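You operate a simulated robot arm through the tools that you are given. There is no shell and no other tool. Be economical: measure what you need, move in short steps, check, and stop when the job is done.

You run a simulated two-armed robot. Do the job below in one go: nothing can be reset, and whatever is moved stays where it is left.

TASK
Put the mini cake layer on the top of the airbrush table away on the top of the side table. Then put the pink block on the top of the airbrush table away on the middle of the counter top. Then press the blue button two times. Do these in the order given.

The check looks at the end state, three seconds after you hand in, the way a careful person would. Anything else that was tipped, shoved, dropped, spilled or broken makes it a failure.

THE ROBOT
Two 6-joint arms with two-finger parallel grippers on one trunk, on a base that drives. Base frame: it is fixed to the floor where the robot stands at the start and does not move with it; the origin is under the middle of the robot, x ahead of it, y to its left, z up; the surface under the hand at the start is at about z = 0.8. Readings come in m, degrees, newtons and seconds.
The left shoulder is at the start at [0.08, 0.216, 1.595], the right one opposite. With the tool pointing down near the work surface each hand reaches from about 0.1 to 0.64 m from the robot's upright axis, wherever it stands, measured 20 degrees to its own side. Places, roughly: blue button [-2.7, 1.9, 0.9]; middle of the counter top [-1.2, 2.1, 0.9]; top of the side table [-3.1, 0.6, 0.8]. Payload 3.43 kg a hand.
The TCP of each hand is the grasp point between the finger pads, 0.03 m short of the fingertips. In the tool frame z runs along the fingers and y along their closing line. The gripper opens to 0.094 m. The fingers are 0.028 m wide and 0.01 m thick; the gripper's body (0.05 by 0.096 m) begins 0.055 m behind the TCP.
Orientation is that of the tool frame in the base frame, as [roll, pitch, yaw] about the fixed x, y, z axes, in that order (R = Rz(yaw) Ry(pitch) Rx(roll)). With the fingers straight down and closing along the base's y, the tool's x points along the base's -x, its y along +y and its z along -z.

THE INTERFACE
- The arms move only by the tool servo_tool. It takes "left_increments", "right_increments" or both (then of equal length, played together; a hand with none holds still); each is a list of rows, each a list of 3 entries, a list of its own where there are three numbers: the shift along the tool's x, y, z in m, then the turn, a rotation vector about the tool's x, y, z in degrees, then the closure, from 0 (fully open) to 1 (shut). In form: [[[tx, ty, tz], [ax, ay, az], fingers], ...]. A call has 1 to 12 rows; each row is the pose to reach, as a shift and turn from the pose commanded when the call began, along the tool's axes at that moment. Each row takes 0.2 s and may step no farther than 0.05 m and 8.6 degrees from the row before; otherwise, or with a gripper value out of range, the whole call is refused. Where a pose cannot be reached the arm comes as near as it can. A force on the tool above 40 N (or 10 N above the force at the start of the call, whichever is more), or a blocked arm, ends the call early, and 0.2 s more pass. Each finger travels about 0.072 m/s and halts on what it meets, pressing with about 44 N; the grip force reading is that of the motor and also rises with nothing between the fingers. The clock runs only during rows and for 0.2 s after the last one: add rows that repeat a pose to give the fingers time. The reply holds the time, the measured pose of the TCP, the force on the tool along the base axes, the opening and the grip force, in the units named above and with some noise, with the torque about the TCP (base axes, N m) and any sound that the robot's microphone picked up, and new pictures: "show" is both (left out), scene, wrist or none (wrist: the cameras of the hands that moved).
- Cameras (640 x 400 px; columns grow to the right, rows downward): "scene" is now at [0.103, 0.0172, 1.7479]; the picture's right is [0.24, -0.97, 0.00], its down [-0.78, -0.19, -0.60] and it looks along [0.58, 0.14, -0.80] (base axes); focal length 254 px, centre (320, 200). "left" rides on the left gripper at [0.076, -0.014, -0.102] in its tool frame; the picture's right is [0.18, 0.98, 0.00], its down [-0.75, 0.14, -0.64] and it looks along [-0.63, 0.12, 0.77] (tool axes); focal length 243 px, centre (320, 200). "right" rides on the right gripper at [0.076, 0.014, -0.103] in its tool frame; the picture's right is [-0.18, 0.98, 0.00], its down [-0.75, -0.14, -0.64] and it looks along [-0.63, -0.12, 0.77] (tool axes); focal length 243 px, centre (320, 200). There is no depth. A picture from a camera that has moved, and an enlarged one, comes with that camera's place and axes in the base frame and with its lens.
- lift_body(by): slides the trunk up (or, below 0, down) by that many m; the arms and the scene camera ride with it, the base frame stays. It gives what a move gives, with no picture.
- base_move(legs): drives the robot by 1 to 6 legs, each [ahead, left, turn to the left] in m, m and degrees, along the robot's own axes; the way and the turn of a leg run together, so that a leg with both is an arc; at most 1.5 m and 180 degrees a leg. The arms and the cameras ride along, it lands a little off, and it stops where it bumps. It gives what a move gives, and a new picture of the scene camera.
- pan_tilt(pan, tilt): turns the head with the scene camera to pan (to the left, within 86 degrees either way) and tilt (down, from -29 to 69), counted from straight ahead of the robot. It gives what a move gives, and a new picture of the scene camera.
- close_up(camera, box): a new picture of the part [left, top, right, bottom] of that camera's present view, enlarged. It takes no simulated time.
- close_job(): hands the job in; it is judged then, once.

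Work in short steps. Places have to be worked out from the pictures, the camera data and where the tool is seen: move nearer, look again, correct. Check each grasp and each placing, and mend what went wrong. You have 165 turns and 260 pictures in all, those below and enlarged ones among them. Open the grippers and draw the arms clear of the work before you hand the job in, unless the task says otherwise; then end with one line.

The tools are called after "Call:" by a JSON object that holds its "name" and its "arguments". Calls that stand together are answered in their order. servo_tool: Moves the arms, as the interface text tells. Its arguments: {"type":"object","properties":{"left_increments":{"type":"array"},"right_increments":{"type":"array"},"show":{"type":"string","enum":["both","scene","wrist","none"]}},"required":[]} The other tools are called the same way: lift_body (by) slides the trunk up or down; base_move (legs) drives the base; pan_tilt (pan, tilt) turns the head that bears the scene camera; close_up (camera, box) takes an enlarged picture of a part of a camera's view; close_job () hands the job in.

At the start:

```text
clock: 0.0
left_eef_pos: [0.4953, 0.4024, 1.0462]
left_ee_rot: [179.9, 0.0, -179.9]
left_force: [0.3, 0.5, -0.2]
left_torque: [0.02, -0.01, 0.03]
left_grip_width: 0.0941
left_grip_force: 0.1
right_eef_pos: [0.4939, -0.0427, 1.0391]
right_ee_rot: [-180.0, -0.1, 179.9]
right_force: [0.5, -0.1, -0.2]
right_torque: [-0.01, -0.01, 0.0]
right_grip_width: 0.0938
right_grip_force: 0.0
trunk travel left (down, up): [-0.825, 0.015]
robot x, y, heading: [0.0014, -0.0017, 0.1]
head pan, tilt: [13.6, 53.0]
```

scene: 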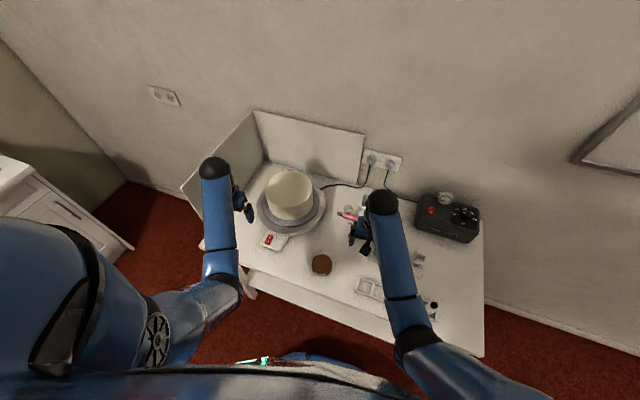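
right: 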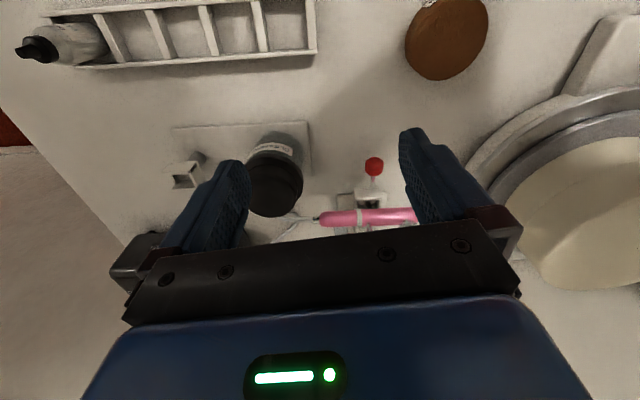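
left: 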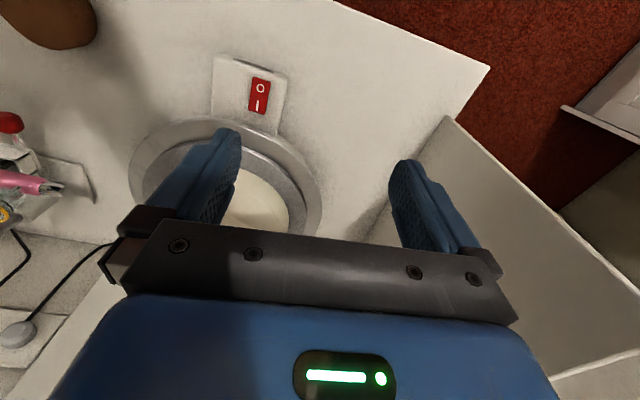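

The brown disc is probably the mini cake layer; I look closer to find it and the pink block.

Call:
{"name": "close_up", "arguments": {"camera": "scene", "box": [180, 100, 500, 360]}}

Call:
{"name": "close_up", "arguments": {"camera": "right", "box": [0, 0, 640, 260]}}

```text
1.54 times, centred on (340, 230) of scene
camera zoom: at [0.103, 0.0172, 1.7479], right [0.24, -0.97, 0.0], down [-0.78, -0.19, -0.6], along [0.58, 0.14, -0.8], focal length 390 px, centre (289, 154)
```

zoom: 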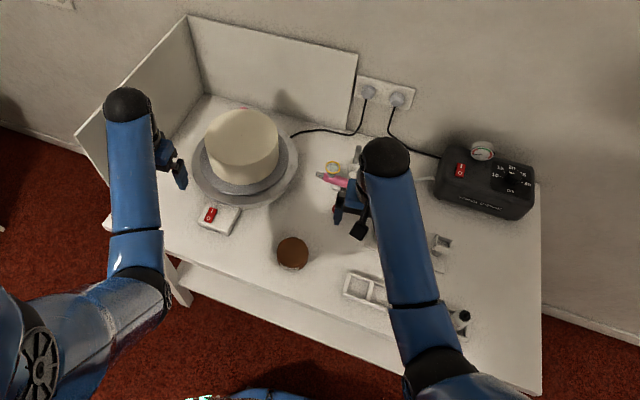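

```text
1.00 times, centred on (320, 130) of right (not enlarged: the box is as wide or as high as the picture)
camera zoom: at [0.4183, -0.0285, 1.1424], right [0.18, 0.98, 0.0], down [0.75, -0.14, 0.64], along [0.63, -0.12, -0.77], focal length 243 px, centre (320, 270)
```

zoom: 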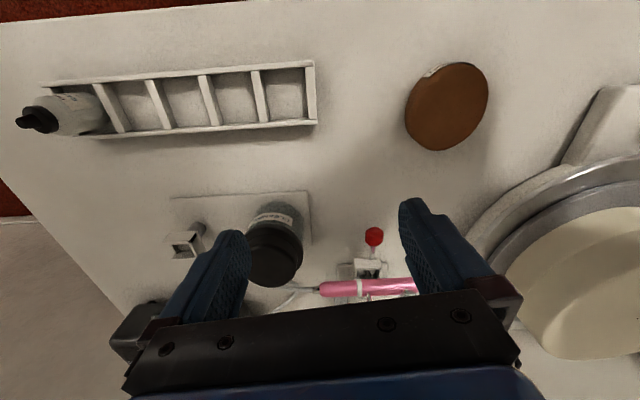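

The brown layer is near [0.476, 0.098], about 0.08 wide. A pinkish thing seems to peek from behind the white cake; I zoom in on it.

Call:
{"name": "close_up", "arguments": {"camera": "scene", "box": [250, 140, 350, 205]}}

Call:
{"name": "close_up", "arguments": {"camera": "scene", "box": [300, 180, 480, 300]}}

```text
6.15 times, centred on (300, 172) of scene
camera zoom: at [0.103, 0.0172, 1.7479], right [0.24, -0.97, 0.0], down [-0.78, -0.19, -0.6], along [0.58, 0.14, -0.8], focal length 1561 px, centre (443, 369)
```

zoom: 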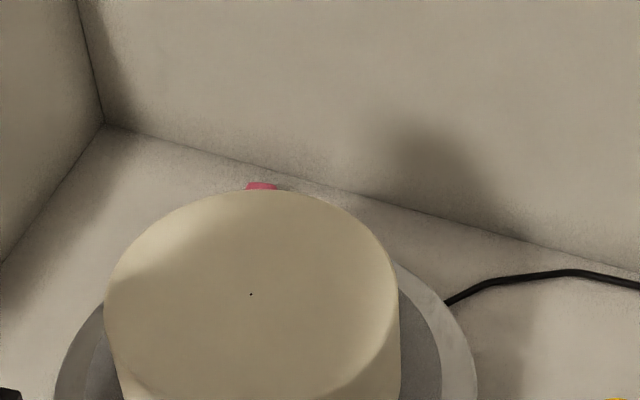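

```text
3.33 times, centred on (390, 240) of scene
camera zoom: at [0.103, 0.0172, 1.7479], right [0.24, -0.97, 0.0], down [-0.78, -0.19, -0.6], along [0.58, 0.14, -0.8], focal length 846 px, centre (87, 67)
```

zoom: 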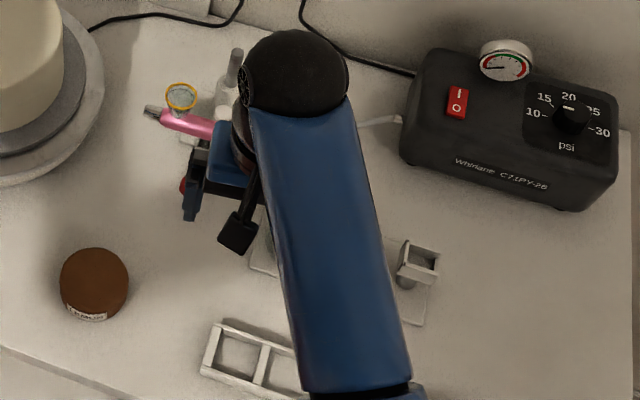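

The pink block sits behind the big cake. The brown thing has a label, so I check it, and the rest, more closely.

Call:
{"name": "close_up", "arguments": {"camera": "scene", "box": [300, 240, 345, 285]}}

Call:
{"name": "close_up", "arguments": {"camera": "right", "box": [380, 0, 520, 90]}}

Call:
{"name": "close_up", "arguments": {"camera": "right", "box": [150, 100, 450, 250]}}

```text
8.89 times, centred on (322, 262) of scene
camera zoom: at [0.103, 0.0172, 1.7479], right [0.24, -0.97, 0.0], down [-0.78, -0.19, -0.6], along [0.58, 0.14, -0.8], focal length 2255 px, centre (298, -356)
```

zoom: 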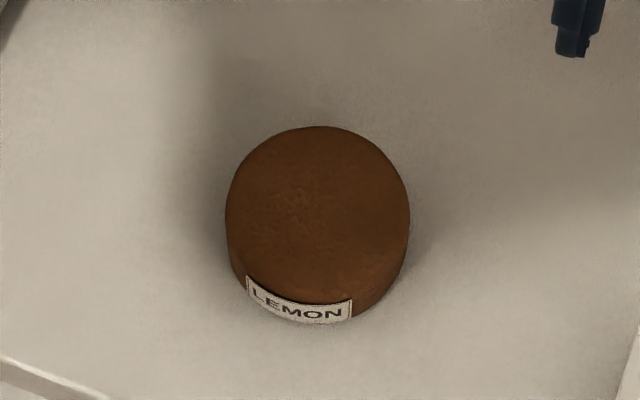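

```text
4.44 times, centred on (450, 45) of right
camera zoom: at [0.4183, -0.0285, 1.1424], right [0.18, 0.98, 0.0], down [0.75, -0.14, 0.64], along [0.63, -0.12, -0.77], focal length 1078 px, centre (-258, 889)
```

zoom: 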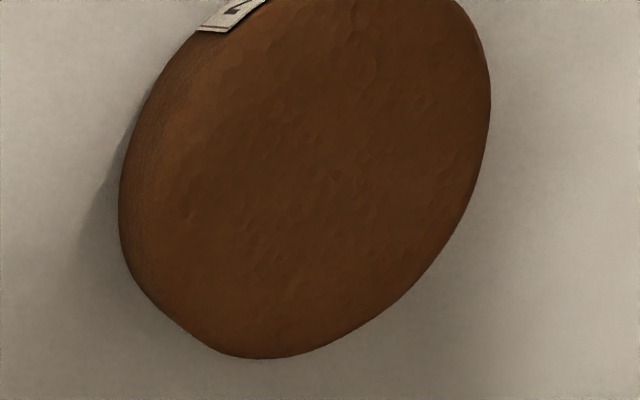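

```text
2.13 times, centred on (300, 175) of right
camera zoom: at [0.4183, -0.0285, 1.1424], right [0.18, 0.98, 0.0], down [0.75, -0.14, 0.64], along [0.63, -0.12, -0.77], focal length 518 px, centre (363, 253)
```

zoom: 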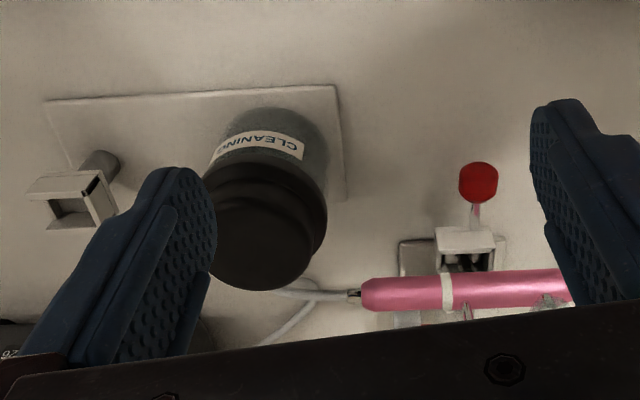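

The brown disc is the cake layer (label LEMON), about 0.08 across and 0.035 high, at about [0.476, 0.098]. I move the right hand over it, still high.

Call:
{"name": "servo_tool", "arguments": {"right_increments": [[[0.006, 0.047, 0], [0, 0, 0], 0], [[0.012, 0.094, 0], [0, 0, 0], 0], [[0.018, 0.141, 0], [0, 0, 0], 0], [[0.018, 0.141, 0.04], [0, 0, 0], 0], [[0.018, 0.141, 0.08], [0, 0, 0], 0], [[0.018, 0.141, 0.08], [0, 0, 0], 0]], "show": "both"}}

```text
clock: 1.4
left_eef_pos: [0.4946, 0.4024, 1.0462]
left_ee_rot: [180.0, 0.0, -180.0]
left_force: [0.4, -0.1, -0.4]
left_torque: [0.03, 0.0, -0.01]
left_grip_width: 0.0943
left_grip_force: 0.1
right_eef_pos: [0.4779, 0.0971, 0.9587]
right_ee_rot: [-179.9, 0.1, 179.9]
right_force: [0.1, 0.4, 0.8]
right_torque: [0.0, 0.02, -0.01]
right_grip_width: 0.0941
right_grip_force: 0.1
trunk travel left (down, up): [-0.825, 0.015]
robot x, y, heading: [-0.0012, 0.0003, 0.0]
head pan, tilt: [13.6, 53.0]
camera scene: at [0.103, 0.018, 1.7479], right [0.24, -0.97, 0.0], down [-0.78, -0.19, -0.6], along [0.58, 0.14, -0.8], focal length 254 px, centre (320, 200)
camera right: at [0.4018, 0.1123, 1.0626], right [0.18, 0.98, 0.0], down [0.75, -0.14, 0.64], along [0.63, -0.12, -0.77], focal length 243 px, centre (320, 200)
```

scene: 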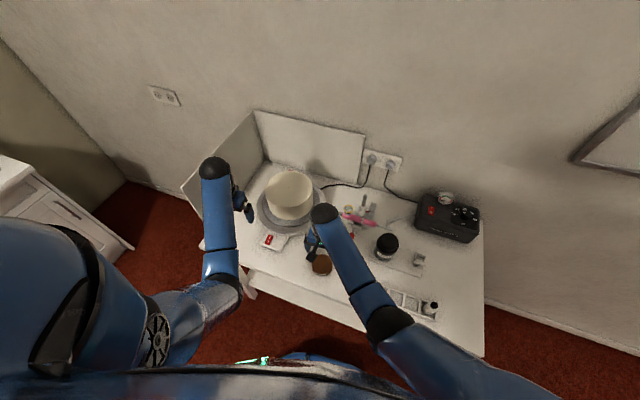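
right: 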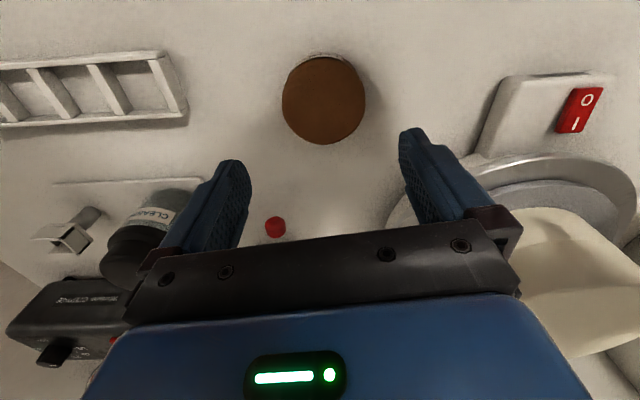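

Computed layer centre [0.473, 0.101], width about 0.077. I correct a few mm and descend to z ≈ 0.835.

Call:
{"name": "servo_tool", "arguments": {"right_increments": [[[0.005, 0.004, 0.0], [0, 0, 0], 0], [[0.005, 0.004, 0.04], [0, 0, 0], 0], [[0.005, 0.004, 0.08], [0, 0, 0], 0], [[0.005, 0.004, 0.105], [0, 0, 0], 0], [[0.005, 0.004, 0.122], [0, 0, 0], 0], [[0.005, 0.004, 0.122], [0, 0, 0], 0]], "show": "both"}}

```text
clock: 2.8
left_eef_pos: [0.495, 0.4024, 1.0463]
left_ee_rot: [180.0, 0.0, 180.0]
left_force: [-0.4, 0.3, -0.2]
left_torque: [0.01, -0.01, -0.02]
left_grip_width: 0.0942
left_grip_force: 0.1
right_eef_pos: [0.4722, 0.1004, 0.8356]
right_ee_rot: [180.0, 0.0, 180.0]
right_force: [-0.2, -0.4, -0.9]
right_torque: [0.01, 0.01, 0.02]
right_grip_width: 0.0941
right_grip_force: 0.0
trunk travel left (down, up): [-0.825, 0.015]
robot x, y, heading: [-0.0007, -0.0002, 0.2]
head pan, tilt: [13.6, 53.0]
camera scene: at [0.1032, 0.0173, 1.7478], right [0.24, -0.97, 0.0], down [-0.78, -0.19, -0.6], along [0.58, 0.14, -0.8], focal length 254 px, centre (320, 200)
camera right: at [0.3962, 0.115, 0.9392], right [0.18, 0.98, 0.0], down [0.75, -0.14, 0.64], along [0.63, -0.12, -0.77], focal length 243 px, centre (320, 200)
```

scene: 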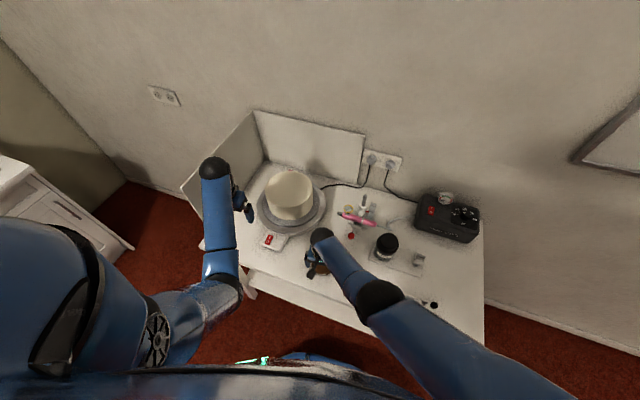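
right: 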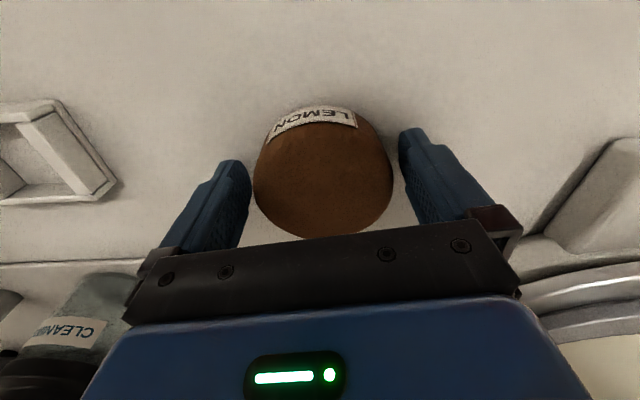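

The fingers straddle the layer evenly; I close them.

Call:
{"name": "servo_tool", "arguments": {"right_increments": [[[0, 0, 0], [0, 0, 0], 0.5], [[0, 0, 0], [0, 0, 0], 0.5], [[0, 0, 0], [0, 0, 0], 0.5], [[0, 0, -0.01], [0, 0, 0], 0.5], [[0, 0, -0.04], [0, 0, 0], 0.5], [[0, 0, -0.08], [0, 0, 0], 0.5], [[0, 0, -0.12], [0, 0, 0], 0.5]], "show": "wrist"}}

```text
clock: 4.4
left_eef_pos: [0.4954, 0.4022, 1.0465]
left_ee_rot: [179.9, 0.0, 180.0]
left_force: [-0.2, 0.2, 0.2]
left_torque: [0.01, 0.01, -0.02]
left_grip_width: 0.0941
left_grip_force: 0.1
right_eef_pos: [0.4698, 0.1029, 0.9585]
right_ee_rot: [-179.9, 0.0, -180.0]
right_force: [-0.9, -0.6, -1.0]
right_torque: [0.01, 0.0, 0.0]
right_grip_width: 0.0785
right_grip_force: 44.3
trunk travel left (down, up): [-0.825, 0.015]
robot x, y, heading: [0.0003, -0.0003, -0.1]
head pan, tilt: [13.6, 53.0]
camera right: at [0.3943, 0.1183, 1.0622], right [0.18, 0.98, 0.0], down [0.75, -0.14, 0.64], along [0.63, -0.12, -0.77], focal length 243 px, centre (320, 200)
```

right: 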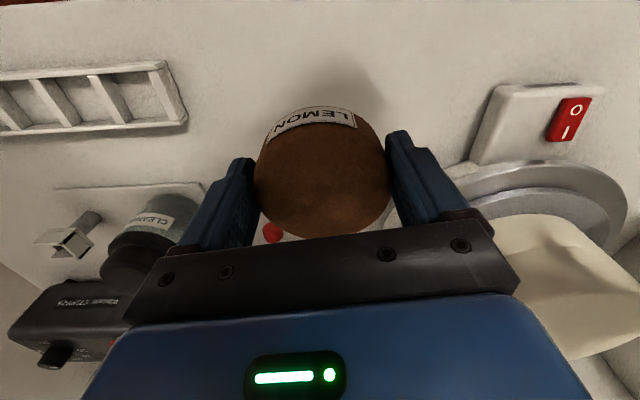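

The layer is held (0.0785 wide) and lifted. I raise it a bit more, then look to the left with the head before driving.

Call:
{"name": "servo_tool", "arguments": {"right_increments": [[[0, 0, -0.05], [0, 0, 0], 0.5], [[0, 0, -0.1], [0, 0, 0], 0.5], [[0.04, 0, -0.1], [0, 0, 0], 0.5]], "show": "none"}}

Call:
{"name": "pan_tilt", "arguments": {"pan": 80, "tilt": 25}}

Call:
{"name": "pan_tilt", "arguments": {"pan": -80, "tilt": 25}}

```text
clock: 5.2
left_eef_pos: [0.4944, 0.4028, 1.0467]
left_ee_rot: [-180.0, 0.2, -180.0]
left_force: [0.3, 0.7, 0.6]
left_torque: [0.01, 0.02, -0.02]
left_grip_width: 0.0941
left_grip_force: 0.1
right_eef_pos: [0.4331, 0.1046, 1.0587]
right_ee_rot: [179.9, 0.0, 180.0]
right_force: [-0.5, 0.0, -0.5]
right_torque: [-0.01, 0.03, 0.05]
right_grip_width: 0.0786
right_grip_force: 43.8
trunk travel left (down, up): [-0.825, 0.015]
robot x, y, heading: [0.0016, -0.0027, -0.1]
head pan, tilt: [13.6, 53.0]
```

```text
clock: 6.6
left_eef_pos: [0.4954, 0.4025, 1.0467]
left_ee_rot: [-180.0, -0.1, -180.0]
left_force: [0.2, 0.0, 0.1]
left_torque: [0.01, -0.01, 0.02]
left_grip_width: 0.0939
left_grip_force: 0.1
right_eef_pos: [0.4343, 0.1042, 1.0564]
right_ee_rot: [-180.0, 0.0, -180.0]
right_force: [0.2, -0.2, 0.3]
right_torque: [0.02, 0.01, -0.01]
right_grip_width: 0.0782
right_grip_force: 44.2
trunk travel left (down, up): [-0.825, 0.015]
robot x, y, heading: [0.0002, 0.0004, 0.3]
head pan, tilt: [80.0, 25.0]
camera scene: at [0.0469, 0.0905, 1.7893], right [0.98, -0.17, 0.0], down [-0.07, -0.42, -0.91], along [0.16, 0.89, -0.42], focal length 254 px, centre (320, 200)
```

scene: 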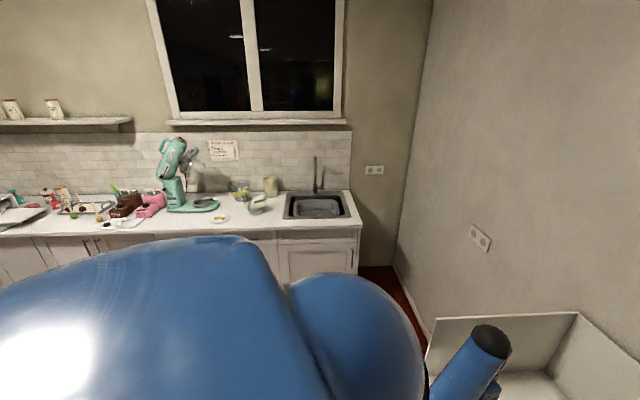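

```text
clock: 9.0
left_eef_pos: [0.4957, 0.4029, 1.0461]
left_ee_rot: [179.9, 0.0, 180.0]
left_force: [-0.5, 0.3, 0.4]
left_torque: [-0.02, 0.0, -0.02]
left_grip_width: 0.0941
left_grip_force: 0.0
right_eef_pos: [0.4344, 0.1044, 1.0556]
right_ee_rot: [-179.9, -0.1, 179.9]
right_force: [-0.2, 0.2, -0.2]
right_torque: [0.0, -0.01, -0.03]
right_grip_width: 0.0786
right_grip_force: 43.9
trunk travel left (down, up): [-0.825, 0.015]
robot x, y, heading: [-0.0024, -0.0005, -0.1]
head pan, tilt: [-80.0, 25.0]
camera scene: at [0.0472, -0.0909, 1.7894], right [-0.98, -0.17, 0.0], down [-0.07, 0.42, -0.91], along [0.16, -0.89, -0.42], focal length 254 px, centre (320, 200)
```

scene: 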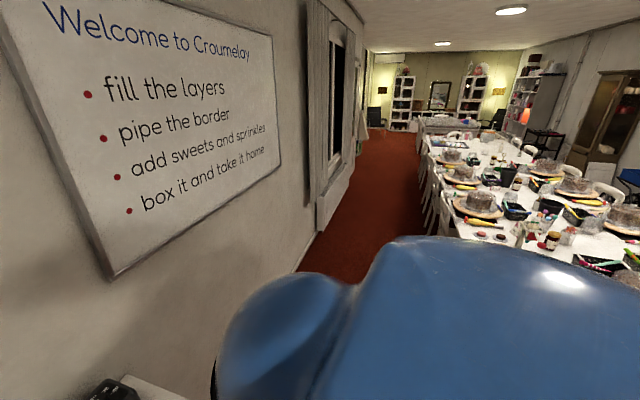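

Counter runs along the left wall; the long table is to the right rear. I back off 0.4 m, then turn left in place to face the room behind.

Call:
{"name": "base_move", "arguments": {"legs": [[-0.4, 0, 0], [0, 0, 90]]}}

Call:
{"name": "pan_tilt", "arguments": {"pan": 80, "tilt": 25}}

```text
clock: 11.4
left_eef_pos: [0.1179, 0.4033, 1.0475]
left_ee_rot: [-180.0, 0.1, -179.6]
left_force: [-0.9, -0.3, -1.1]
left_torque: [0.05, -0.01, 0.02]
left_grip_width: 0.0941
left_grip_force: 0.0
right_eef_pos: [0.0604, 0.105, 1.0574]
right_ee_rot: [-179.8, 0.1, -179.5]
right_force: [-0.1, 0.3, -0.1]
right_torque: [-0.04, 0.0, 0.02]
right_grip_width: 0.0783
right_grip_force: 44.3
trunk travel left (down, up): [-0.825, 0.015]
robot x, y, heading: [-0.368, -0.0086, 0.6]
head pan, tilt: [-80.0, 25.0]
stopped in leg 1: the robot was blocked; the commanded pose is now the measured one
camera scene: at [-0.3268, -0.0929, 1.7896], right [-0.98, -0.18, 0.0], down [-0.07, 0.41, -0.91], along [0.16, -0.89, -0.42], focal length 254 px, centre (320, 200)
```

scene: 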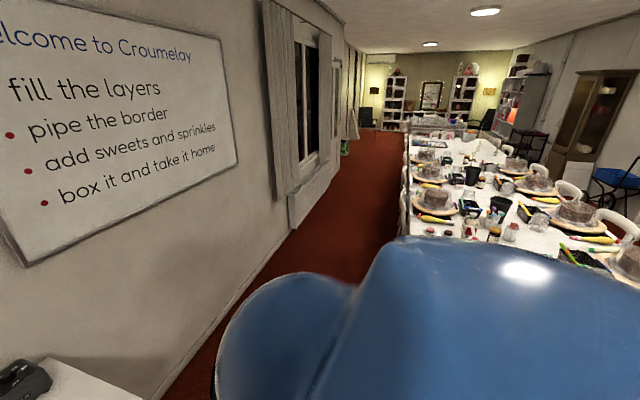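

```text
clock: 13.9
left_eef_pos: [0.1218, 0.4026, 1.0464]
left_ee_rot: [180.0, 0.0, -179.5]
left_force: [0.0, -0.7, -0.2]
left_torque: [0.01, 0.03, -0.01]
left_grip_width: 0.0941
left_grip_force: 0.0
right_eef_pos: [0.0629, 0.1028, 1.0564]
right_ee_rot: [-179.9, -0.1, -179.7]
right_force: [0.0, 0.6, -0.5]
right_torque: [0.03, 0.0, -0.02]
right_grip_width: 0.0783
right_grip_force: 43.7
trunk travel left (down, up): [-0.825, 0.015]
robot x, y, heading: [-0.3676, -0.0043, 0.5]
head pan, tilt: [80.0, 25.0]
camera scene: at [-0.3237, 0.0865, 1.7893], right [0.99, -0.17, 0.0], down [-0.07, -0.42, -0.91], along [0.15, 0.89, -0.42], focal length 254 px, centre (320, 200)
```

scene: 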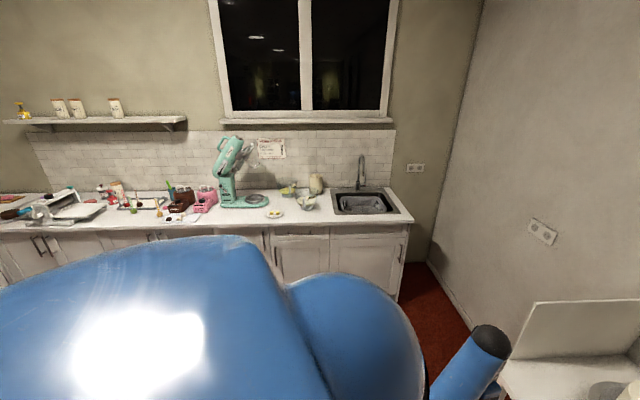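

Something behind stopped me at x ≈ -0.37. I creep forward a little off it, and turn left in small amount to see what it is.

Call:
{"name": "base_move", "arguments": {"legs": [[0.06, 0, 0], [0, 0.3, 0], [0, 0, 45]]}}

Call:
{"name": "pan_tilt", "arguments": {"pan": 86, "tilt": 40}}

```text
clock: 18.6
left_eef_pos: [-0.26, 0.9283, 1.0465]
left_ee_rot: [-180.0, 0.1, -133.6]
left_force: [0.0, -0.7, 0.1]
left_torque: [0.01, -0.03, 0.0]
left_grip_width: 0.094
left_grip_force: 0.1
right_eef_pos: [-0.0873, 0.6776, 1.0564]
right_ee_rot: [-180.0, 0.0, -133.7]
right_force: [-0.6, -0.6, -0.4]
right_torque: [-0.01, -0.01, -0.01]
right_grip_width: 0.0781
right_grip_force: 44.2
trunk travel left (down, up): [-0.825, 0.015]
robot x, y, heading: [-0.3158, 0.2892, 46.4]
head pan, tilt: [80.0, 25.0]
camera scene: at [-0.344, 0.3869, 1.7894], right [0.81, 0.59, 0.0], down [0.25, -0.34, -0.91], along [-0.54, 0.73, -0.42], focal length 254 px, centre (320, 200)
```

scene: 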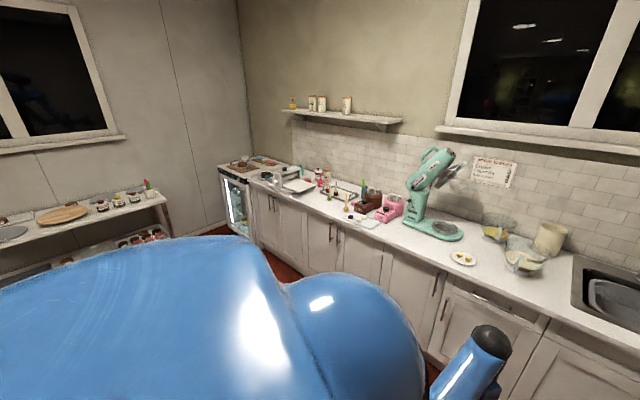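

```text
clock: 19.4
left_eef_pos: [-0.2609, 0.9276, 1.0466]
left_ee_rot: [180.0, -0.1, -133.7]
left_force: [-0.6, -0.1, -1.1]
left_torque: [-0.02, -0.04, 0.01]
left_grip_width: 0.0939
left_grip_force: 0.1
right_eef_pos: [-0.0871, 0.6784, 1.057]
right_ee_rot: [180.0, 0.0, -133.7]
right_force: [0.7, -0.4, -0.7]
right_torque: [0.0, -0.03, 0.0]
right_grip_width: 0.078
right_grip_force: 44.5
trunk travel left (down, up): [-0.825, 0.015]
robot x, y, heading: [-0.309, 0.2909, 45.9]
head pan, tilt: [85.9, 40.0]
camera scene: at [-0.3474, 0.3763, 1.7661], right [0.74, 0.67, 0.0], down [0.43, -0.48, -0.77], along [-0.52, 0.57, -0.64], focal length 254 px, centre (320, 200)
```

scene: 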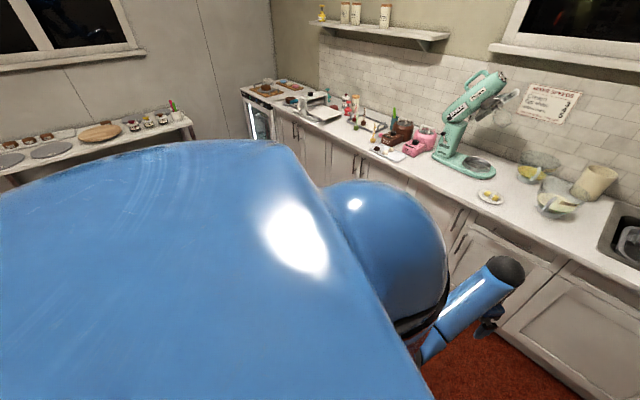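

Clear so far; I turn another 90° to face roughly the side table.

Call:
{"name": "base_move", "arguments": {"legs": [[0, 0, 90]]}}

Call:
{"name": "pan_tilt", "arguments": {"pan": 45, "tilt": 35}}

Call:
{"name": "pan_tilt", "arguments": {"pan": 10, "tilt": 20}}

```text
clock: 23.5
left_eef_pos: [-0.946, 0.3579, 1.0466]
left_ee_rot: [179.9, 0.0, -45.0]
left_force: [0.1, 0.2, -0.3]
left_torque: [0.06, 0.0, -0.04]
left_grip_width: 0.0941
left_grip_force: 0.1
right_eef_pos: [-0.6916, 0.5246, 1.0558]
right_ee_rot: [-180.0, 0.0, -44.9]
right_force: [0.9, -0.5, 0.3]
right_torque: [0.01, 0.01, 0.01]
right_grip_width: 0.0784
right_grip_force: 43.7
trunk travel left (down, up): [-0.825, 0.015]
robot x, y, heading: [-0.3118, 0.2902, 134.9]
head pan, tilt: [85.9, 40.0]
camera scene: at [-0.3968, 0.2573, 1.766], right [-0.65, 0.76, 0.0], down [0.49, 0.42, -0.77], along [-0.58, -0.5, -0.64], focal length 254 px, centre (320, 200)
```

scene: 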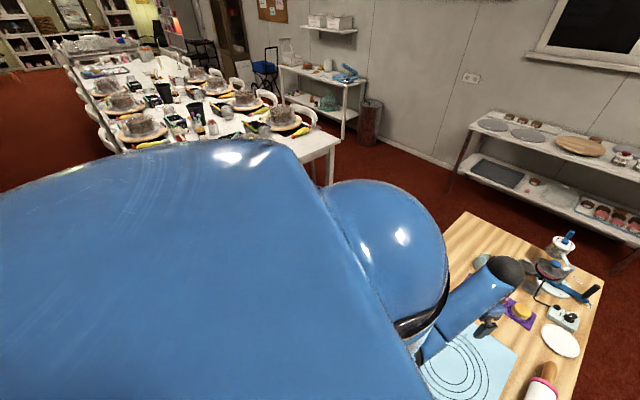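

```text
clock: 24.6
left_eef_pos: [-0.947, 0.3569, 1.0454]
left_ee_rot: [180.0, 0.0, -45.0]
left_force: [0.2, 0.6, -0.3]
left_torque: [-0.03, -0.01, -0.01]
left_grip_width: 0.094
left_grip_force: 0.1
right_eef_pos: [-0.6933, 0.5246, 1.0567]
right_ee_rot: [180.0, 0.1, -45.1]
right_force: [0.2, -1.0, -0.4]
right_torque: [-0.02, 0.0, -0.01]
right_grip_width: 0.0781
right_grip_force: 43.8
trunk travel left (down, up): [-0.825, 0.015]
robot x, y, heading: [-0.3162, 0.2946, 134.8]
head pan, tilt: [45.0, 35.0]
camera scene: at [-0.4209, 0.3126, 1.7736], right [0.0, 1.0, 0.0], down [0.57, 0.0, -0.82], along [-0.82, 0.0, -0.57], focal length 254 px, centre (320, 200)
```

scene: 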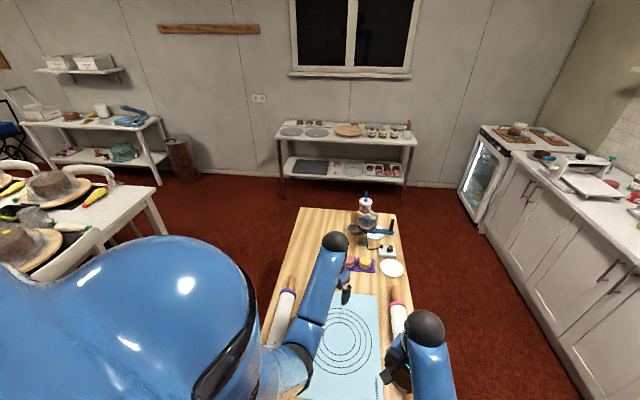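

```text
clock: 25.6
left_eef_pos: [-0.9461, 0.357, 1.0469]
left_ee_rot: [-179.9, 0.0, -45.0]
left_force: [-0.6, -0.3, 0.9]
left_torque: [-0.01, 0.01, 0.02]
left_grip_width: 0.0939
left_grip_force: 0.0
right_eef_pos: [-0.6935, 0.5246, 1.056]
right_ee_rot: [-180.0, 0.1, -45.0]
right_force: [0.3, 0.0, -0.1]
right_torque: [0.01, -0.04, 0.04]
right_grip_width: 0.078
right_grip_force: 43.8
trunk travel left (down, up): [-0.825, 0.015]
robot x, y, heading: [-0.3097, 0.2902, 134.8]
head pan, tilt: [10.0, 20.0]
camera scene: at [-0.4091, 0.366, 1.7974], right [0.57, 0.82, 0.0], down [0.28, -0.2, -0.94], along [-0.77, 0.54, -0.34], focal length 254 px, centre (320, 200)
```

scene: 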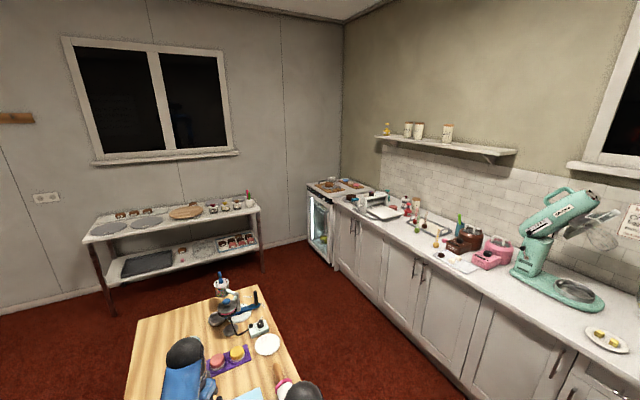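

A wooden table stands behind where I was (x -0.7…-1.7, y 0.2…0.78), and the side table is at the far wall, front edge x ≈ -2.85. I go through the aisle between wooden table and counter at y ≈ 1.3, then look.

Call:
{"name": "base_move", "arguments": {"legs": [[0.71, -0.71, 0], [0, 0, 45], [0.9, 0, 0], [0.8, 0, 0]]}}

Call:
{"name": "pan_tilt", "arguments": {"pan": 30, "tilt": 45}}

```text
clock: 41.1
left_eef_pos: [-2.4677, 0.8367, 1.0471]
left_ee_rot: [-180.0, 0.0, 1.9]
left_force: [0.5, 0.7, 0.3]
left_torque: [-0.02, 0.04, 0.04]
left_grip_width: 0.0939
left_grip_force: 0.0
right_eef_pos: [-2.4162, 1.1374, 1.0572]
right_ee_rot: [-179.9, 0.0, 1.9]
right_force: [0.2, 0.7, -0.8]
right_torque: [0.0, -0.02, -0.01]
right_grip_width: 0.0783
right_grip_force: 44.1
trunk travel left (down, up): [-0.825, 0.015]
robot x, y, heading: [-1.9882, 1.2559, -178.1]
head pan, tilt: [10.0, 20.0]
camera scene: at [-2.1066, 1.235, 1.7976], right [-0.21, 0.98, 0.0], down [0.33, 0.07, -0.94], along [-0.92, -0.19, -0.34], focal length 254 px, centre (320, 200)
```

scene: 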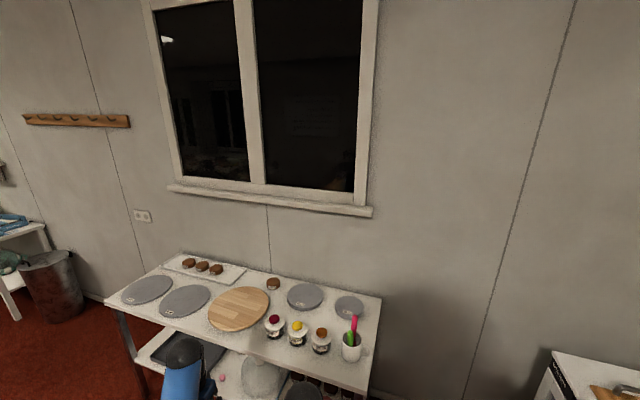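

```text
clock: 42.0
left_eef_pos: [-2.4695, 0.8365, 1.046]
left_ee_rot: [180.0, 0.0, 1.9]
left_force: [0.3, 0.1, 0.1]
left_torque: [0.02, 0.02, 0.0]
left_grip_width: 0.0938
left_grip_force: 0.1
right_eef_pos: [-2.4188, 1.1365, 1.0571]
right_ee_rot: [180.0, 0.1, 1.9]
right_force: [0.2, 0.3, -0.7]
right_torque: [0.01, -0.02, 0.01]
right_grip_width: 0.0784
right_grip_force: 43.9
trunk travel left (down, up): [-0.825, 0.015]
robot x, y, heading: [-1.9853, 1.2568, -178.2]
head pan, tilt: [30.0, 45.0]
camera scene: at [-2.0873, 1.2111, 1.7588], right [-0.53, 0.85, 0.0], down [0.6, 0.37, -0.71], along [-0.6, -0.37, -0.71], focal length 254 px, centre (320, 200)
```

scene: 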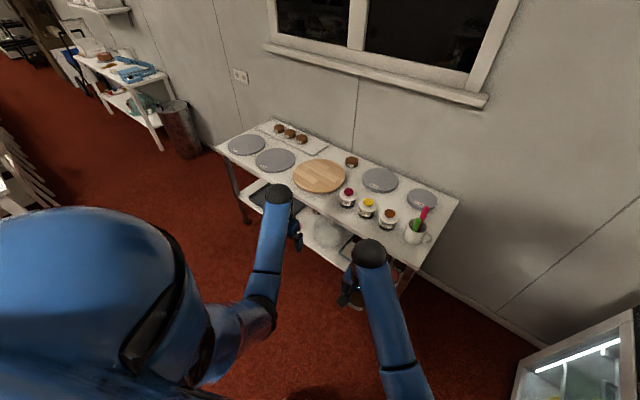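

There are similar brown cakes at the back of the table. I zoom on the table top to choose a free spot.

Call:
{"name": "close_up", "arguments": {"camera": "scene", "box": [205, 105, 465, 270]}}

```text
2.42 times, centred on (335, 188) of scene
camera zoom: at [-2.0873, 1.2111, 1.7588], right [-0.53, 0.85, 0.0], down [0.6, 0.37, -0.71], along [-0.6, -0.37, -0.71], focal length 615 px, centre (284, 230)
```

zoom: 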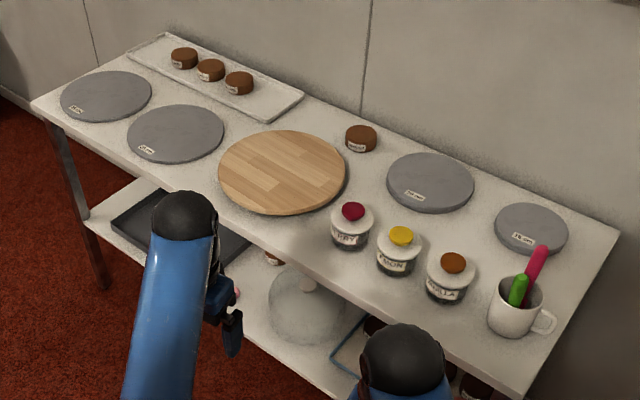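

A free spot is at about [-3.045, 1.045], between the three jars and the two grey discs. I square up, shift left 0.4 and go ahead 0.38, with hands well above everything.

Call:
{"name": "base_move", "arguments": {"legs": [[0, 0, -1.9], [0, 0.4, 0], [0.38, 0, 0]]}}

Call:
{"name": "pan_tilt", "arguments": {"pan": -10, "tilt": 45}}

```text
clock: 46.9
left_eef_pos: [-2.8568, 0.4365, 1.0477]
left_ee_rot: [179.9, 0.1, 0.9]
left_force: [0.3, -0.2, -0.8]
left_torque: [0.0, 0.04, 0.02]
left_grip_width: 0.0942
left_grip_force: 0.1
right_eef_pos: [-2.7992, 0.7371, 1.0577]
right_ee_rot: [-180.0, 0.2, 0.8]
right_force: [0.3, 0.1, -2.1]
right_torque: [0.02, 0.03, 0.01]
right_grip_width: 0.0785
right_grip_force: 44.0
trunk travel left (down, up): [-0.825, 0.015]
robot x, y, heading: [-2.3662, 0.8483, -179.2]
head pan, tilt: [30.0, 45.0]
camera scene: at [-2.4647, 0.8049, 1.7591], right [-0.51, 0.86, 0.0], down [0.61, 0.36, -0.71], along [-0.61, -0.36, -0.71], focal length 254 px, centre (320, 200)
```

scene: 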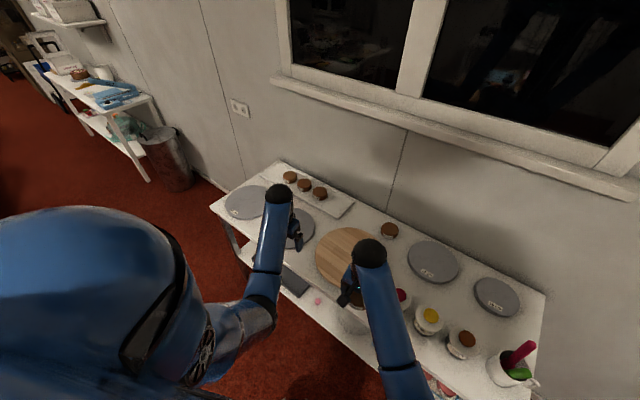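

```text
clock: 48.0
left_eef_pos: [-2.8583, 0.4378, 1.0459]
left_ee_rot: [-179.9, 0.0, 0.8]
left_force: [-0.2, -0.1, 0.2]
left_torque: [0.01, 0.01, -0.02]
left_grip_width: 0.094
left_grip_force: 0.1
right_eef_pos: [-2.8019, 0.7361, 1.0559]
right_ee_rot: [179.9, 0.1, 0.8]
right_force: [0.1, -0.4, -1.1]
right_torque: [0.0, -0.01, 0.0]
right_grip_width: 0.0784
right_grip_force: 44.4
trunk travel left (down, up): [-0.825, 0.015]
robot x, y, heading: [-2.3708, 0.8461, -179.0]
head pan, tilt: [-10.0, 45.0]
camera scene: at [-2.4801, 0.859, 1.7587], right [0.16, 0.99, 0.0], down [0.7, -0.11, -0.71], along [-0.7, 0.11, -0.71], focal length 254 px, centre (320, 200)
```

scene: 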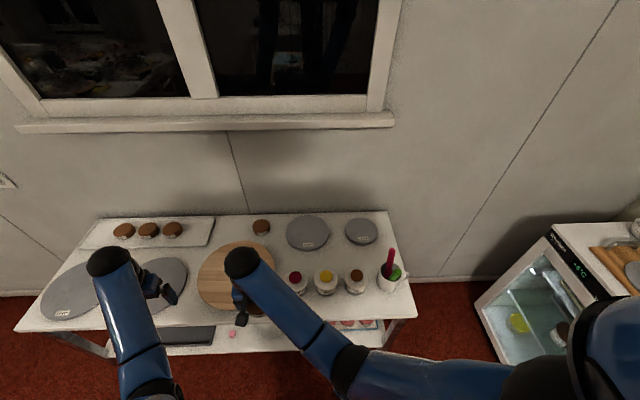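

Spot refined to [-3.05, 1.04]. I look straight down to see how much room there is between my base and the table.

Call:
{"name": "pan_tilt", "arguments": {"pan": 0, "tilt": 69}}

```text
clock: 48.9
left_eef_pos: [-2.8589, 0.4379, 1.0466]
left_ee_rot: [-180.0, 0.0, 0.7]
left_force: [0.7, 0.3, 0.6]
left_torque: [0.01, 0.0, -0.01]
left_grip_width: 0.0944
left_grip_force: 0.0
right_eef_pos: [-2.8022, 0.7373, 1.057]
right_ee_rot: [180.0, 0.0, 0.7]
right_force: [0.5, -0.7, -1.1]
right_torque: [0.03, 0.02, 0.0]
right_grip_width: 0.0781
right_grip_force: 44.3
trunk travel left (down, up): [-0.825, 0.015]
robot x, y, heading: [-2.3678, 0.8449, -179.5]
head pan, tilt: [0.0, 68.8]
camera scene: at [-2.4547, 0.8454, 1.73], right [-0.01, 1.0, 0.0], down [0.93, 0.01, -0.36], along [-0.36, 0.0, -0.93], focal length 254 px, centre (320, 200)
```

scene: 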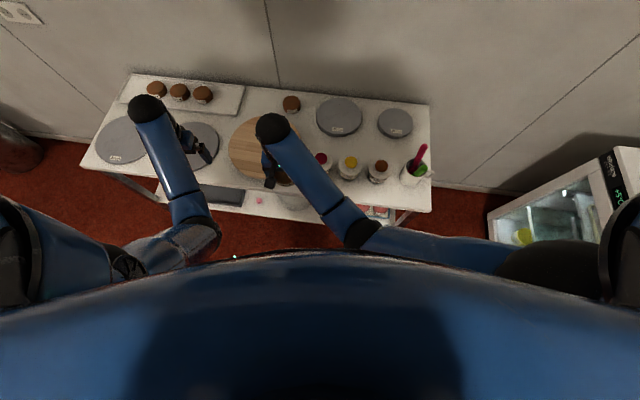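

At the start the table edge was 0.376 m from my axis, now it's about 0.43, so 0.06 m ahead is safe. Then I'll extend the right hand toward the spot while high.

Call:
{"name": "base_move", "arguments": {"legs": [[0.06, -0.02, 0]]}}

Call:
{"name": "servo_tool", "arguments": {"right_increments": [[[-0.03, 0.04, 0], [0, 0, 0], 0.5], [[-0.06, 0.08, 0], [0, 0, 0], 0.5], [[-0.09, 0.12, 0], [0, 0, 0], 0.5], [[-0.12, 0.16, 0], [0, 0, 0], 0.5], [[-0.14, 0.2, 0], [0, 0, 0], 0.5], [[-0.16, 0.24, 0], [0, 0, 0], 0.5], [[-0.18, 0.275, 0], [0, 0, 0], 0.5], [[-0.18, 0.275, 0], [0, 0, 0], 0.5]], "show": "both"}}

```text
clock: 49.9
left_eef_pos: [-2.908, 0.4546, 1.05]
left_ee_rot: [-179.8, 0.5, 0.8]
left_force: [1.2, -1.0, -1.0]
left_torque: [0.02, 0.06, 0.0]
left_grip_width: 0.0939
left_grip_force: 0.1
right_eef_pos: [-2.8507, 0.7537, 1.06]
right_ee_rot: [-179.8, 0.5, 0.8]
right_force: [0.8, -1.0, -0.1]
right_torque: [0.01, 0.03, -0.01]
right_grip_width: 0.0782
right_grip_force: 44.0
trunk travel left (down, up): [-0.825, 0.015]
robot x, y, heading: [-2.4278, 0.8672, -179.5]
head pan, tilt: [0.0, 68.8]
camera scene: at [-2.4974, 0.8602, 1.7309], right [-0.01, 1.0, 0.0], down [0.93, 0.01, -0.37], along [-0.37, 0.0, -0.93], focal length 254 px, centre (320, 200)
```

scene: 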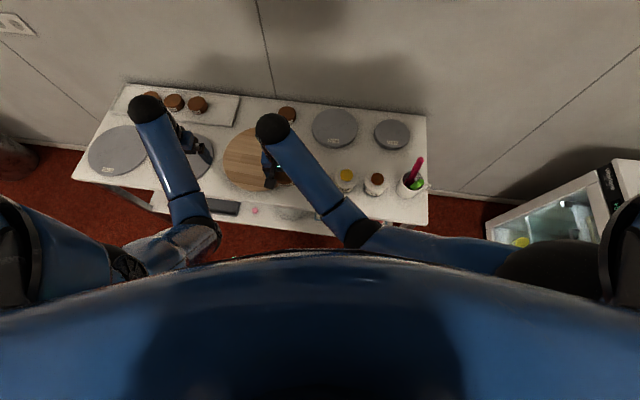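

```text
clock: 51.7
left_eef_pos: [-2.9181, 0.4581, 1.0466]
left_ee_rot: [180.0, -0.2, 0.9]
left_force: [0.8, 0.9, 0.0]
left_torque: [0.01, -0.05, 0.0]
left_grip_width: 0.094
left_grip_force: 0.0
right_eef_pos: [-2.9501, 0.6022, 1.076]
right_ee_rot: [179.9, -0.1, 0.8]
right_force: [-0.4, -0.1, -0.4]
right_torque: [-0.02, -0.01, 0.01]
right_grip_width: 0.0781
right_grip_force: 43.9
right hand out of reach, approached as far as the arm can: row 4, 5, 6, 7, 8
trunk travel left (down, up): [-0.825, 0.015]
robot x, y, heading: [-2.4276, 0.8672, -179.6]
head pan, tilt: [0.0, 68.8]
camera scene: at [-2.5149, 0.8644, 1.7298], right [-0.01, 1.0, 0.0], down [0.93, 0.01, -0.36], along [-0.36, 0.0, -0.93], focal length 254 px, centre (320, 200)
camera right: at [-2.8738, 0.5885, 1.1796], right [-0.17, -0.99, 0.0], down [-0.76, 0.13, 0.64], along [-0.63, 0.11, -0.77], focal length 243 px, centre (320, 200)
```

scene: 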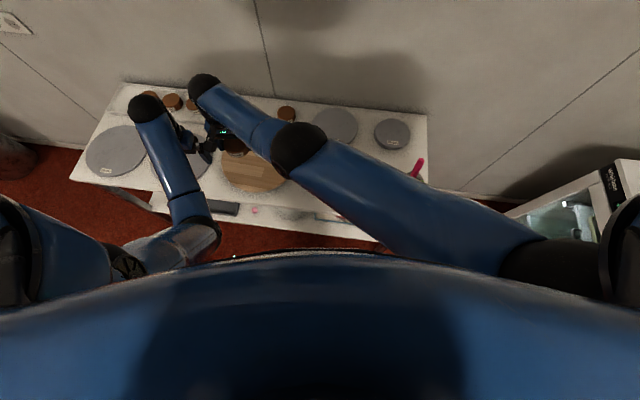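
right: 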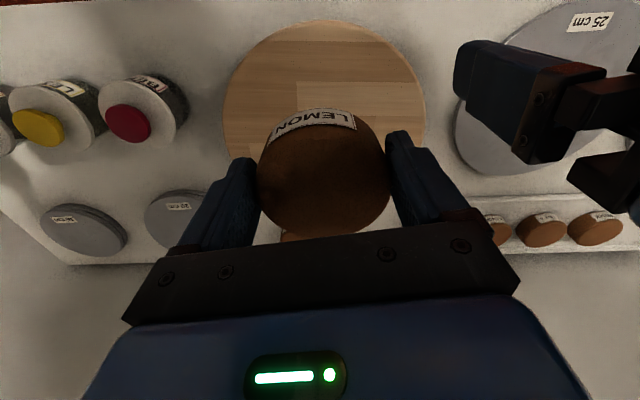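

I had the y sign wrong (the tool's y now points to base -y). I move the hand back toward +y.

Call:
{"name": "servo_tool", "arguments": {"right_increments": [[[0.02, -0.045, 0], [0, 0, 0], 0.5], [[0.04, -0.09, 0], [0, 0, 0], 0.5], [[0.06, -0.135, 0], [0, 0, 0], 0.5], [[0.06, -0.18, 0], [0, 0, 0], 0.5], [[0.06, -0.18, 0], [0, 0, 0], 0.5]], "show": "none"}}

```text
clock: 52.9
left_eef_pos: [-2.9172, 0.4571, 1.0454]
left_ee_rot: [-179.9, -0.1, 0.8]
left_force: [0.2, 0.3, 0.7]
left_torque: [-0.03, 0.01, -0.02]
left_grip_width: 0.0941
left_grip_force: 0.0
right_eef_pos: [-2.8999, 0.7824, 1.0769]
right_ee_rot: [180.0, -0.2, 0.9]
right_force: [-0.6, 0.6, -0.8]
right_torque: [0.02, -0.01, 0.02]
right_grip_width: 0.0784
right_grip_force: 44.4
trunk travel left (down, up): [-0.825, 0.015]
robot x, y, heading: [-2.4256, 0.8696, -179.5]
head pan, tilt: [0.0, 68.8]
```

Now from [-2.90, 0.78] toward [-3.05, 1.04], at height.

Call:
{"name": "servo_tool", "arguments": {"right_increments": [[[0.0, -0.045, 0], [0, 0, 0], 0.5], [[0.0, -0.09, 0], [0, 0, 0], 0.5], [[-0.02, -0.13, 0], [0, 0, 0], 0.5], [[-0.05, -0.17, 0], [0, 0, 0], 0.5], [[-0.08, -0.205, 0], [0, 0, 0], 0.5], [[-0.11, -0.24, 0], [0, 0, 0], 0.5], [[-0.15, -0.26, 0], [0, 0, 0], 0.5], [[-0.15, -0.26, 0], [0, 0, 0], 0.5]], "show": "both"}}

```text
clock: 54.7
left_eef_pos: [-2.9173, 0.4571, 1.0458]
left_ee_rot: [-180.0, -0.1, 0.8]
left_force: [-1.0, -0.6, 0.6]
left_torque: [0.0, 0.0, 0.0]
left_grip_width: 0.0943
left_grip_force: 0.1
right_eef_pos: [-3.0554, 1.036, 1.0809]
right_ee_rot: [180.0, 0.0, 0.8]
right_force: [-0.3, -0.4, -0.7]
right_torque: [-0.01, 0.0, -0.01]
right_grip_width: 0.0782
right_grip_force: 44.6
right hand out of reach, approached as far as the arm can: row 1, 2, 3, 4, 5
trunk travel left (down, up): [-0.825, 0.015]
robot x, y, heading: [-2.4275, 0.8644, -179.0]
head pan, tilt: [0.0, 68.8]
camera scene: at [-2.5144, 0.8642, 1.7298], right [-0.01, 1.0, 0.0], down [0.93, 0.01, -0.36], along [-0.36, 0.0, -0.93], focal length 254 px, centre (320, 200)
camera right: at [-2.9794, 1.0236, 1.1848], right [-0.17, -0.99, 0.0], down [-0.76, 0.13, 0.64], along [-0.63, 0.11, -0.77], focal length 243 px, centre (320, 200)
```

scene: 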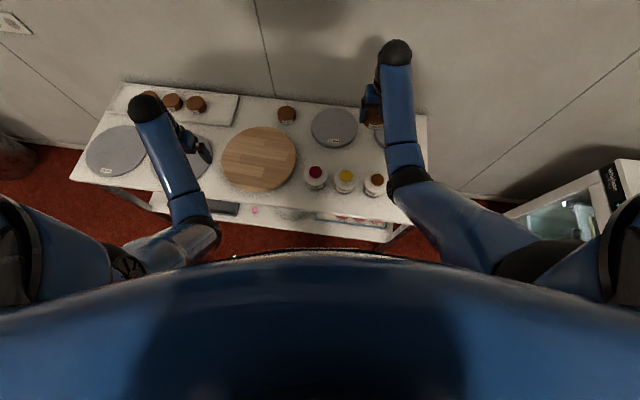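
right: 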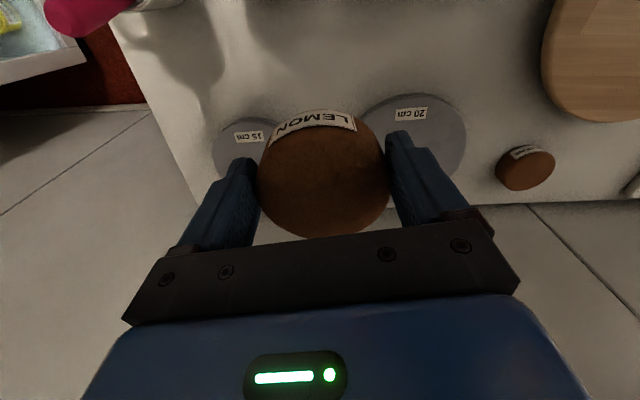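

I'm over the spot. I descend part way to z ≈ 0.90 and check.

Call:
{"name": "servo_tool", "arguments": {"right_increments": [[[0, 0, 0.04], [0, 0, 0], 0.5], [[0, 0, 0.08], [0, 0, 0], 0.5], [[0, 0, 0.12], [0, 0, 0], 0.5], [[0, 0, 0.15], [0, 0, 0], 0.5], [[0, 0, 0.18], [0, 0, 0], 0.5], [[0, 0, 0.18], [0, 0, 0], 0.5]], "show": "both"}}

```text
clock: 56.1
left_eef_pos: [-2.9174, 0.4576, 1.0459]
left_ee_rot: [180.0, 0.0, 0.7]
left_force: [0.0, -0.4, 0.3]
left_torque: [0.02, 0.01, 0.02]
left_grip_width: 0.0941
left_grip_force: 0.1
right_eef_pos: [-3.0496, 1.0385, 0.9008]
right_ee_rot: [180.0, 0.1, 0.8]
right_force: [0.4, 0.9, -1.3]
right_torque: [-0.01, -0.02, -0.04]
right_grip_width: 0.0782
right_grip_force: 44.4
trunk travel left (down, up): [-0.825, 0.015]
robot x, y, heading: [-2.4267, 0.8681, -179.0]
head pan, tilt: [0.0, 68.8]
camera scene: at [-2.5139, 0.8646, 1.7299], right [-0.01, 1.0, 0.0], down [0.93, 0.01, -0.36], along [-0.36, 0.0, -0.93], focal length 254 px, centre (320, 200)
camera right: at [-2.9733, 1.0258, 1.0046], right [-0.17, -0.99, 0.0], down [-0.76, 0.13, 0.64], along [-0.63, 0.11, -0.77], focal length 243 px, centre (320, 200)
```

scene: 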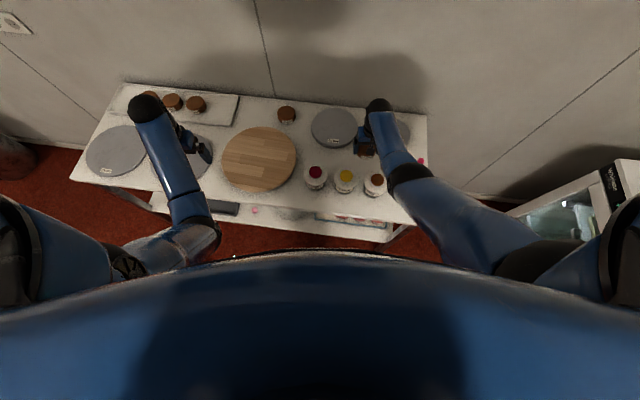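
right: 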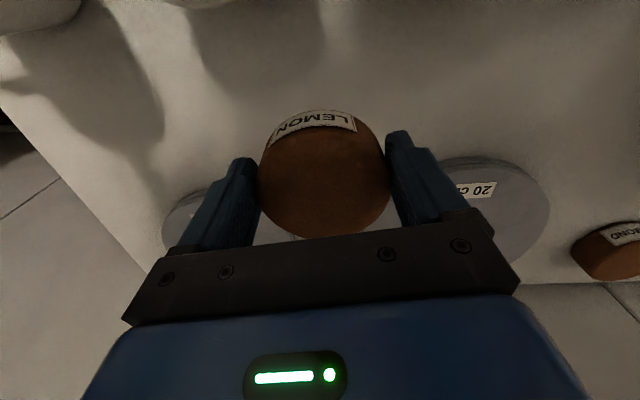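

Clear all round. I lower to about 0.845, then in small steps until contact.

Call:
{"name": "servo_tool", "arguments": {"right_increments": [[[0, 0, 0.025], [0, 0, 0], 0.5], [[0, 0, 0.045], [0, 0, 0], 0.5], [[0, 0, 0.056], [0, 0, 0], 0.5], [[0, 0, 0.056], [0, 0, 0], 0.5]], "show": "none"}}

Call:
{"name": "servo_tool", "arguments": {"right_increments": [[[0, 0, 0.004], [0, 0, 0], 0.5], [[0, 0, 0.007], [0, 0, 0], 0.5], [[0, 0, 0.007], [0, 0, 0], 0.5]], "show": "wrist"}}

```text
clock: 57.1
left_eef_pos: [-2.918, 0.4567, 1.0461]
left_ee_rot: [-180.0, -0.1, 0.8]
left_force: [-0.4, -0.1, -0.2]
left_torque: [0.0, 0.01, 0.04]
left_grip_width: 0.094
left_grip_force: 0.1
right_eef_pos: [-3.037, 1.0396, 0.853]
right_ee_rot: [-180.0, 0.0, 0.8]
right_force: [-0.1, -0.4, -0.1]
right_torque: [0.01, -0.02, 0.0]
right_grip_width: 0.0781
right_grip_force: 44.2
right hand out of reach, approached as far as the arm can: row 2, 3, 4
trunk travel left (down, up): [-0.825, 0.015]
robot x, y, heading: [-2.4266, 0.8667, -179.6]
head pan, tilt: [0.0, 68.8]
```

```text
clock: 57.9
left_eef_pos: [-2.9177, 0.458, 1.0456]
left_ee_rot: [-180.0, -0.2, 0.7]
left_force: [0.1, 0.5, 0.4]
left_torque: [-0.01, 0.0, -0.03]
left_grip_width: 0.0941
left_grip_force: 0.1
right_eef_pos: [-3.0351, 1.0391, 0.8504]
right_ee_rot: [180.0, 0.1, 0.8]
right_force: [0.0, -0.6, -0.6]
right_torque: [0.01, 0.0, -0.01]
right_grip_width: 0.078
right_grip_force: 43.6
right hand out of reach, approached as far as the arm can: row 2, 3
trunk travel left (down, up): [-0.825, 0.015]
robot x, y, heading: [-2.4283, 0.8651, -179.0]
head pan, tilt: [0.0, 68.8]
camera right: at [-2.9597, 1.0267, 0.9551], right [-0.17, -0.99, 0.0], down [-0.76, 0.13, 0.64], along [-0.63, 0.11, -0.77], focal length 243 px, centre (320, 200)
```

right: 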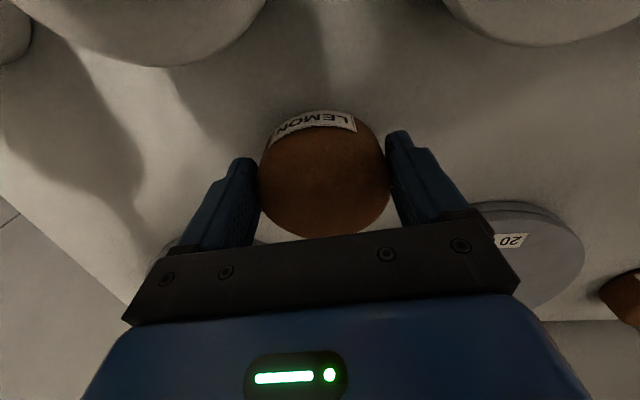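

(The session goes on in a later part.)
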